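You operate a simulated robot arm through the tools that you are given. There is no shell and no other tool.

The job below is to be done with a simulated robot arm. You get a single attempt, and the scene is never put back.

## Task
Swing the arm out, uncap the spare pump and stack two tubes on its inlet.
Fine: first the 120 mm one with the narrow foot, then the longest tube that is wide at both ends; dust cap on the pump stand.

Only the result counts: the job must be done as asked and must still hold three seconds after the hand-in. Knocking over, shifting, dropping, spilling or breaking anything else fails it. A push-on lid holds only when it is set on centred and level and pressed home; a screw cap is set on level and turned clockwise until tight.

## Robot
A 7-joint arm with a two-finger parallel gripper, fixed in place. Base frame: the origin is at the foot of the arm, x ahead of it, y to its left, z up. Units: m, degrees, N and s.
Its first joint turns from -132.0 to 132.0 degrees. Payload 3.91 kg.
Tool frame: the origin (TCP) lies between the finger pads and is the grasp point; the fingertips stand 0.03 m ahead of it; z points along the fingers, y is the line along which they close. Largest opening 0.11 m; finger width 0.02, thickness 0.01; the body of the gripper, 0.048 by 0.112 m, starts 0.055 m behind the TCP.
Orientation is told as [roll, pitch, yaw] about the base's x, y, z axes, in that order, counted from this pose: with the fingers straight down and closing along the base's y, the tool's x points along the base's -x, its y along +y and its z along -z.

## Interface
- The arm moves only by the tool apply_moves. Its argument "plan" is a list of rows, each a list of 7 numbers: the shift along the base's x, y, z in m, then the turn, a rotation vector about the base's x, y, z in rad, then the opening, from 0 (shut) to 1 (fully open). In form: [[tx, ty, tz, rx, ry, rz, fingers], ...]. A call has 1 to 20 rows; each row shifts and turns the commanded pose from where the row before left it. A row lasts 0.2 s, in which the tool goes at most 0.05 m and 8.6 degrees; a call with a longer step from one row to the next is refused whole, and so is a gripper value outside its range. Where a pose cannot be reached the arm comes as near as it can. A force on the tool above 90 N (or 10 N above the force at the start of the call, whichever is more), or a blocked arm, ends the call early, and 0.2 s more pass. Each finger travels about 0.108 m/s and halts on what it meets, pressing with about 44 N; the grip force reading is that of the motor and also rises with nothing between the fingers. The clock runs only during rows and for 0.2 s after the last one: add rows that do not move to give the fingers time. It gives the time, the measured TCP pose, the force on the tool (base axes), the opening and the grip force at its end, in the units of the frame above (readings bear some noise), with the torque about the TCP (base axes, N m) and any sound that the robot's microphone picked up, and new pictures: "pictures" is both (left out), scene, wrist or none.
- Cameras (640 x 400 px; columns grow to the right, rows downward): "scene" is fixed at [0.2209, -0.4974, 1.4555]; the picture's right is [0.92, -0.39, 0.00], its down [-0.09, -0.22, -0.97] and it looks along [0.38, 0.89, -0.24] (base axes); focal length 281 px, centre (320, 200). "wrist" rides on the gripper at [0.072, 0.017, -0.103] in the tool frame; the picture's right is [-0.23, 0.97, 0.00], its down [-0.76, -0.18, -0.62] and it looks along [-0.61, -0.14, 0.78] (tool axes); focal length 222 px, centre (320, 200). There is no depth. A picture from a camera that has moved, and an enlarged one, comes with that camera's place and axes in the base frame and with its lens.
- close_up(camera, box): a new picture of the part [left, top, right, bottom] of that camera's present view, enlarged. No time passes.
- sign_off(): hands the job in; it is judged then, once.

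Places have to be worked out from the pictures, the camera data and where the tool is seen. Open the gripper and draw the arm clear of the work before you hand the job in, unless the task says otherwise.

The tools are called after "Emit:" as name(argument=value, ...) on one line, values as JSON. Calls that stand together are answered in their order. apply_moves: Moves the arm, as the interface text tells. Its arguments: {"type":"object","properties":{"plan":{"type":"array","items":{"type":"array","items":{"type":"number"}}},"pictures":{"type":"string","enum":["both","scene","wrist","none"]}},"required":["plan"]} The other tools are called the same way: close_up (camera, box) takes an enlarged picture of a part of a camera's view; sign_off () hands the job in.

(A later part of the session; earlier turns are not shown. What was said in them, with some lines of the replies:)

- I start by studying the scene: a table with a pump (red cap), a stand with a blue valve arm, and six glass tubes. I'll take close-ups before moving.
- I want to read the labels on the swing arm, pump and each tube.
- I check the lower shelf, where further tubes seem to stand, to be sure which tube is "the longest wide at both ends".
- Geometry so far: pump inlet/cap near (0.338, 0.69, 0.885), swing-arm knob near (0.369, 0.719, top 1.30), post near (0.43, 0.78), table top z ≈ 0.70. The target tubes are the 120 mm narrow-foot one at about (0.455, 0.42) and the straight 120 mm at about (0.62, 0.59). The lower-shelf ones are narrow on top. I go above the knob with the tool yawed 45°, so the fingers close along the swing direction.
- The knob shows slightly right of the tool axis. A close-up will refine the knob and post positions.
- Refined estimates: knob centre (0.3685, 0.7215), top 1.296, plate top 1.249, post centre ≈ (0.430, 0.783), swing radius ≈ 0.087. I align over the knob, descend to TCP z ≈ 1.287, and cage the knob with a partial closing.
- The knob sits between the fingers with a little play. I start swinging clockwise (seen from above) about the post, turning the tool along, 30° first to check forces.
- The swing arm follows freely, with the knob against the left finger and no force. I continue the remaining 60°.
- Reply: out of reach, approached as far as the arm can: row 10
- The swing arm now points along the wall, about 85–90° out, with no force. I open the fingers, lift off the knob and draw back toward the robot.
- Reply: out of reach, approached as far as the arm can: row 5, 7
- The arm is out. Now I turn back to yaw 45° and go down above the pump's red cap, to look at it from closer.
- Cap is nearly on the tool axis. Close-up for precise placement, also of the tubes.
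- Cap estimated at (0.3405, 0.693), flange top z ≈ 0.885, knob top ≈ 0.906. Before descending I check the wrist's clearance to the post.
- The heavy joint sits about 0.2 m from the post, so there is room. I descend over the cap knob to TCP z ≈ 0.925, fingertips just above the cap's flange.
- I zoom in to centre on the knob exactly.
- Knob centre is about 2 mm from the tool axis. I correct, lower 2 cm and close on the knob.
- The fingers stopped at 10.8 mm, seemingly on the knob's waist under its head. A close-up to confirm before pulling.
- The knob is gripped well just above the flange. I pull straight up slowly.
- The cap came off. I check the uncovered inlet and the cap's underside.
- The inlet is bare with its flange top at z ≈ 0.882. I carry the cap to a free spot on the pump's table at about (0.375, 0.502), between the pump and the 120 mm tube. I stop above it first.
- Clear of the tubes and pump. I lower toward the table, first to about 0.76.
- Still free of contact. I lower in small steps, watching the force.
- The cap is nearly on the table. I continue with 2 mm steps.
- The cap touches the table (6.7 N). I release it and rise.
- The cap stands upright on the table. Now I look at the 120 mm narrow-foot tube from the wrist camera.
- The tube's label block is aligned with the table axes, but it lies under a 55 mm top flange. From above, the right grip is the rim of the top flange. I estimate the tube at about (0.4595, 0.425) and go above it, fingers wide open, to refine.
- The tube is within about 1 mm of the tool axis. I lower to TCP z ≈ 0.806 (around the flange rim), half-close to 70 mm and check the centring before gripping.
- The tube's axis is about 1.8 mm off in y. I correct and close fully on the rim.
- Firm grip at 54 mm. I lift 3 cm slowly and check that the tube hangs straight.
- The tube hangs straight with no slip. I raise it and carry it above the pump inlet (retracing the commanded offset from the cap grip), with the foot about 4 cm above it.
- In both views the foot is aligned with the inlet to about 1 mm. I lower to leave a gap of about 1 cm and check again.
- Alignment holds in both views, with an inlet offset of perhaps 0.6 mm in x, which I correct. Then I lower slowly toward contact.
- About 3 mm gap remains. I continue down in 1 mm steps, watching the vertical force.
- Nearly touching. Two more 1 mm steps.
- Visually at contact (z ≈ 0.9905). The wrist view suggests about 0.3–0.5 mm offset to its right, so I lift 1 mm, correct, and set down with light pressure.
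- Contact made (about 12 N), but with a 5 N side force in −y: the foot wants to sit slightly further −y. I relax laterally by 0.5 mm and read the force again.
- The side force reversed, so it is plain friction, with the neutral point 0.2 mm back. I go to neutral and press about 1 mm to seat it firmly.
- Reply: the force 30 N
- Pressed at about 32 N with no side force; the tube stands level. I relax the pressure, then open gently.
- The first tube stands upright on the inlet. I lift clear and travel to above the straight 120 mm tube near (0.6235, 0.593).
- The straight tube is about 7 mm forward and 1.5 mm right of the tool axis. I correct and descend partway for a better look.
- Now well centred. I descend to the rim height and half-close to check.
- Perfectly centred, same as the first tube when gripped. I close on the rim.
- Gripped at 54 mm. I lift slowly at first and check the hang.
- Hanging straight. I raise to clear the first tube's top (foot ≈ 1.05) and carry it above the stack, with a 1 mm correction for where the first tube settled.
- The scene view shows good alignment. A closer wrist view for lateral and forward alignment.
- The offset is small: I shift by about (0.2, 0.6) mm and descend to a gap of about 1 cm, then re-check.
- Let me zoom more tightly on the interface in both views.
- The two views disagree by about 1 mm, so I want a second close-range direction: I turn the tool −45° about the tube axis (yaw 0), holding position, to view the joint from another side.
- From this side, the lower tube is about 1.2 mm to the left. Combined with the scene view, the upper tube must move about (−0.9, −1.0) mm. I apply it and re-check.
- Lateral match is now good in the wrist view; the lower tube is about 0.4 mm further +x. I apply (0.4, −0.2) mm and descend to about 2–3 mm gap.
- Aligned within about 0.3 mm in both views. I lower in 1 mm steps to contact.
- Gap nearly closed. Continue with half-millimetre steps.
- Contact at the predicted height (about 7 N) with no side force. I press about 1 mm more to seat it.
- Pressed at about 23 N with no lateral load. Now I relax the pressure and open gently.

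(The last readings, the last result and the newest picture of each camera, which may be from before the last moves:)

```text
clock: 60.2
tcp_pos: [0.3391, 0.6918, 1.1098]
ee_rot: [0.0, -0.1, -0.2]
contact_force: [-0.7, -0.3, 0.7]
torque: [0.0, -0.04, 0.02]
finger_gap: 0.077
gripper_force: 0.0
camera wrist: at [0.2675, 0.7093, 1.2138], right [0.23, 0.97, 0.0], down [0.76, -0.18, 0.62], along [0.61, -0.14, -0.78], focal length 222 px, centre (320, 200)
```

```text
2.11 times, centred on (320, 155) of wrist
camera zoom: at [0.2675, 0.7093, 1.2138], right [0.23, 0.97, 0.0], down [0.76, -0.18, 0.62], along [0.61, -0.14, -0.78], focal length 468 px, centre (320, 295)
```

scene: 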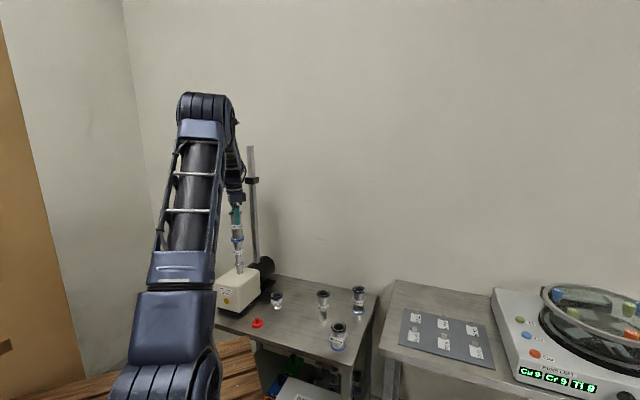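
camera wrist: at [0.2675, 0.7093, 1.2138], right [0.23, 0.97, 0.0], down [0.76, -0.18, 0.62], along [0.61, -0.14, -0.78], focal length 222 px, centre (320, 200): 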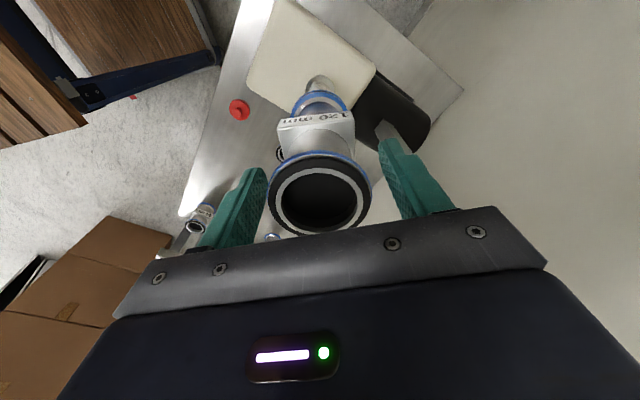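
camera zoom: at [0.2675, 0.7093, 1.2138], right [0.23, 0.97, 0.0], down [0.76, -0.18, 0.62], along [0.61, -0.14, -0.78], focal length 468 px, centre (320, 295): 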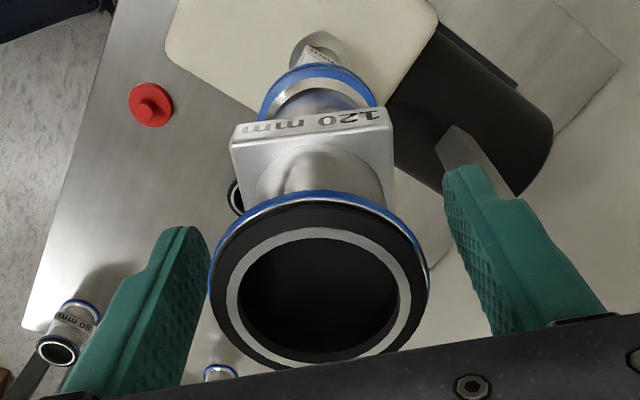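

The stack stands on its own. I lift straight up, clear of the tubes, and then retreat toward the start pose.

Emit:
apply_moves(plan=[[0, 0, 0.01, 0, 0, 0, 0.72], [0, 0, 0.02, 0, 0, 0, 0.75], [0, 0, 0.03, 0, 0, 0, 0.8], [0, 0, 0.04, 0, 0, 0, 0.8], [0, 0, 0.04, 0, 0, 0, 0.9], [0, 0, 0.04, 0, 0, 0, 1], [0, 0, 0.04, 0, 0, 0, 1], [-0.015, -0.035, 0.02, 0, 0, 0, 1], [-0.02, -0.04, 0.02, 0, 0, 0, 1], [-0.02, -0.04, 0.02, 0, 0, 0, 1], [-0.02, -0.04, 0.02, 0, 0, 0, 1], [-0.02, -0.035, 0.02, 0, 0, 0, 1], [0, 0, 0, 0, 0, 0, 1]])

Emit:
close_up(camera="scene", box=[205, 140, 285, 320])

Emit:
close_up(camera="scene", box=[215, 200, 275, 285])

Emit:
close_up(camera="scene", box=[190, 240, 390, 365])

Emit:
close_up(camera="wrist", box=[230, 10, 630, 260])

```text
clock: 63.0
tcp_pos: [0.2439, 0.5019, 1.4296]
ee_rot: [-0.1, 0.0, 0.0]
contact_force: [-0.3, 0.6, 0.0]
torque: [0.0, -0.05, 0.01]
finger_gap: 0.11
gripper_force: 0.0
camera wrist: at [0.1721, 0.519, 1.534], right [0.23, 0.97, 0.0], down [0.76, -0.18, 0.62], along [0.61, -0.14, -0.78], focal length 222 px, centre (320, 200)
```

scene: 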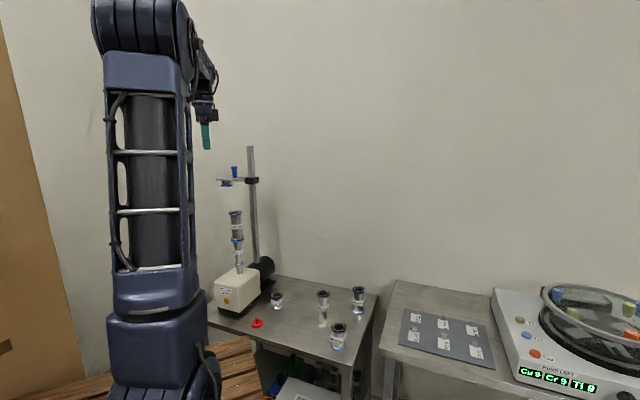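
wrist: 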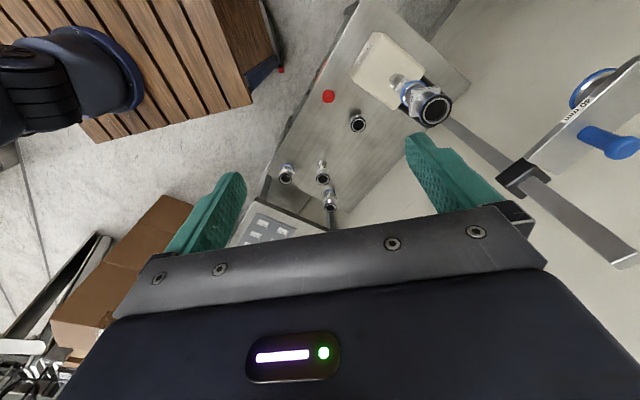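

```text
2.22 times, centred on (245, 230) of scene
camera zoom: at [0.2209, -0.4974, 1.4555], right [0.92, -0.39, 0.0], down [-0.09, -0.22, -0.97], along [0.38, 0.89, -0.24], focal length 624 px, centre (487, 133)
```

zoom: 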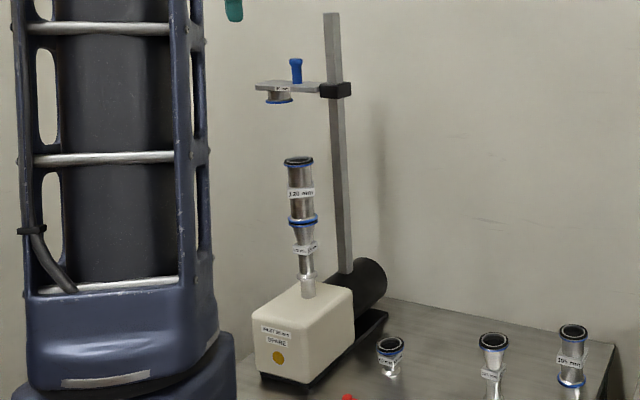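

```text
4.71 times, centred on (245, 242) of scene
camera zoom: at [0.2209, -0.4974, 1.4555], right [0.92, -0.39, 0.0], down [-0.09, -0.22, -0.97], along [0.38, 0.89, -0.24], focal length 1322 px, centre (673, 0)
```

zoom: 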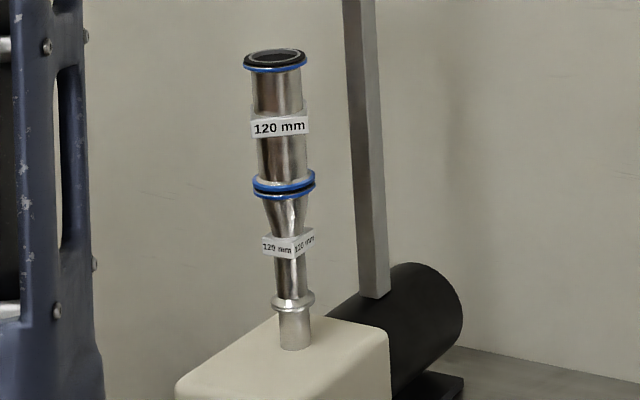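

```text
3.20 times, centred on (290, 302) of scene
camera zoom: at [0.2209, -0.4974, 1.4555], right [0.92, -0.39, 0.0], down [-0.09, -0.22, -0.97], along [0.38, 0.89, -0.24], focal length 899 px, centre (416, -128)
```

zoom: 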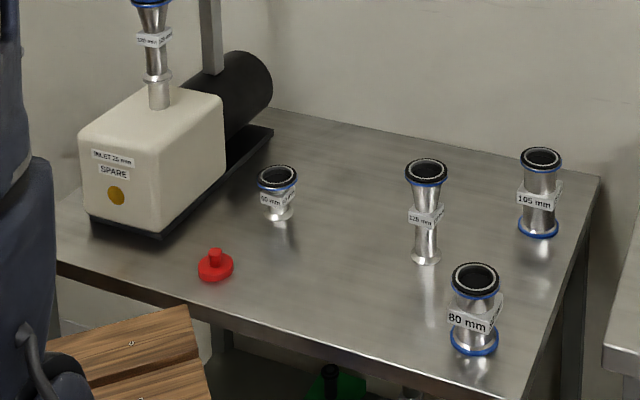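

```text
1.60 times, centred on (430, 135) of wrist
camera zoom: at [0.1721, 0.519, 1.534], right [0.23, 0.97, 0.0], down [0.76, -0.18, 0.62], along [0.61, -0.14, -0.78], focal length 355 px, centre (144, 304)
```

zoom: 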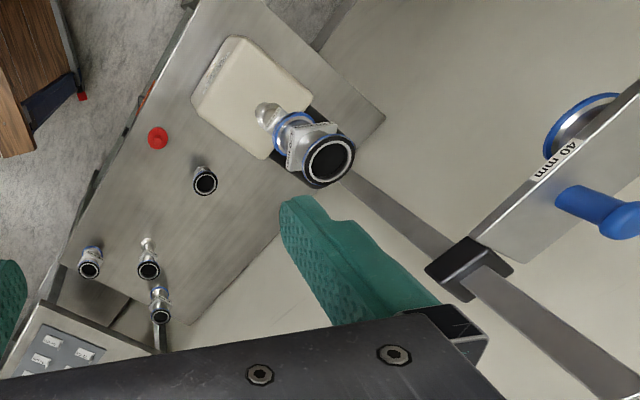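

Everything appears in place: arm swung out, stack upright, cap on the table. I inspect both joints and the cap closely before hand-in.

Emit:
close_up(camera="scene", box=[228, 225, 256, 285])

Emit:
close_up(camera="wrist", box=[340, 20, 470, 140])

Emit:
close_up(camera="scene", box=[200, 290, 300, 350])

Emit:
close_up(camera="wrist", box=[300, 60, 420, 140])

```text
6.67 times, centred on (242, 255) of scene
camera zoom: at [0.2209, -0.4974, 1.4555], right [0.92, -0.39, 0.0], down [-0.09, -0.22, -0.97], along [0.38, 0.89, -0.24], focal length 1872 px, centre (840, -167)
```

zoom: 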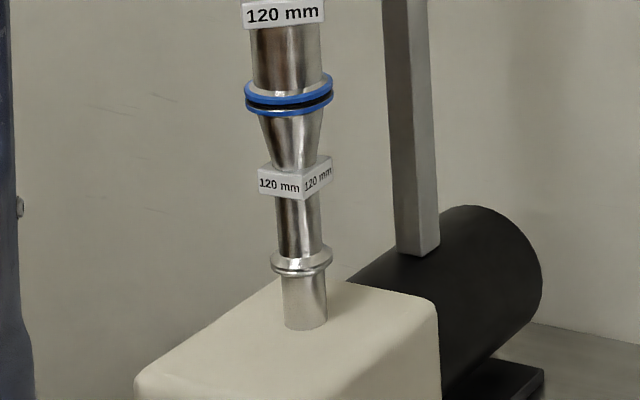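

```text
3.33 times, centred on (405, 80) of wrist
camera zoom: at [0.1721, 0.519, 1.534], right [0.23, 0.97, 0.0], down [0.76, -0.18, 0.62], along [0.61, -0.14, -0.78], focal length 740 px, centre (37, 600)
```

zoom: 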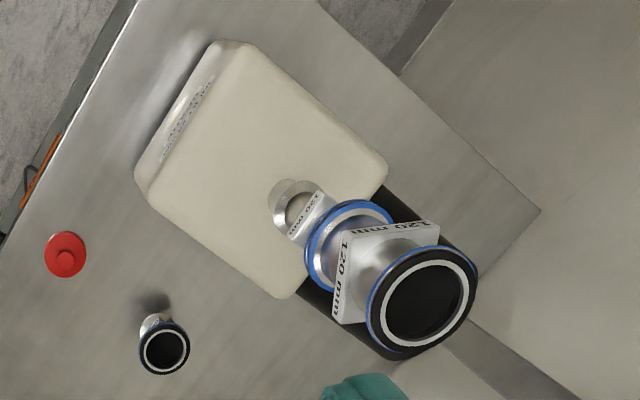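

```text
6.40 times, centred on (250, 320) of scene
camera zoom: at [0.2209, -0.4974, 1.4555], right [0.92, -0.39, 0.0], down [-0.09, -0.22, -0.97], along [0.38, 0.89, -0.24], focal length 1797 px, centre (768, -568)
```

zoom: 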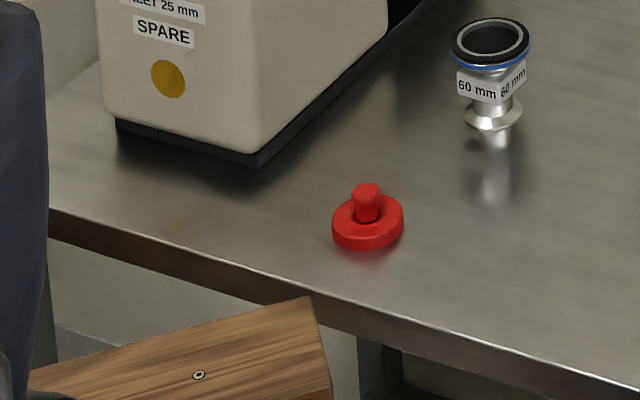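

```text
5.00 times, centred on (360, 100) of wrist
camera zoom: at [0.1721, 0.519, 1.534], right [0.23, 0.97, 0.0], down [0.76, -0.18, 0.62], along [0.61, -0.14, -0.78], focal length 1111 px, centre (120, 700)
```

zoom: 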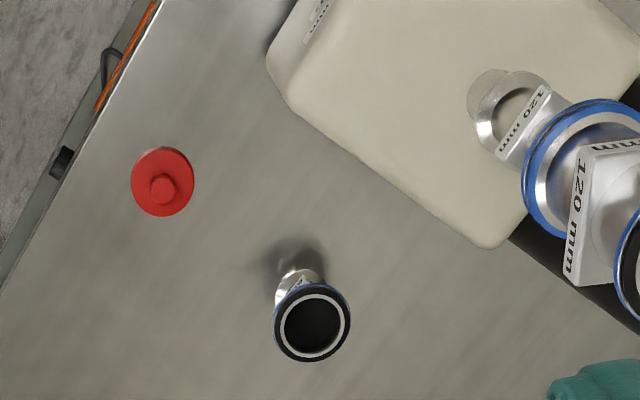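

Both joints are flush and coaxial and the cap is upright on the pump's table. The swing arm is about 85° out, the other tubes are untouched, and the gripper is open and clear. I hand in.

Emit:
sign_off()

```text
The job is handed in.
```

I swung the arm out, uncapped the spare pump and stacked both tubes on its inlet. I then handed the job in; no verdict came back.

- **Swing arm:** it now points along the wall, about 85° away from its place over the inlet. The robot's reach ended just short of 90°.
- **Dust cap:** it stands upright on the table top beside the pump. I took "pump stand" to mean that table.
- **Stack:** the 120 mm tube with the narrow foot sits on the inlet, and the straight 120 mm tube sits on top of it. It is the longest one that is wide at both ends. I pressed each one on, with about 32 N and 23 N. In the last pictures both joints look flush and upright.

The other tubes were not touched. The gripper is open and clear, back near its starting position.
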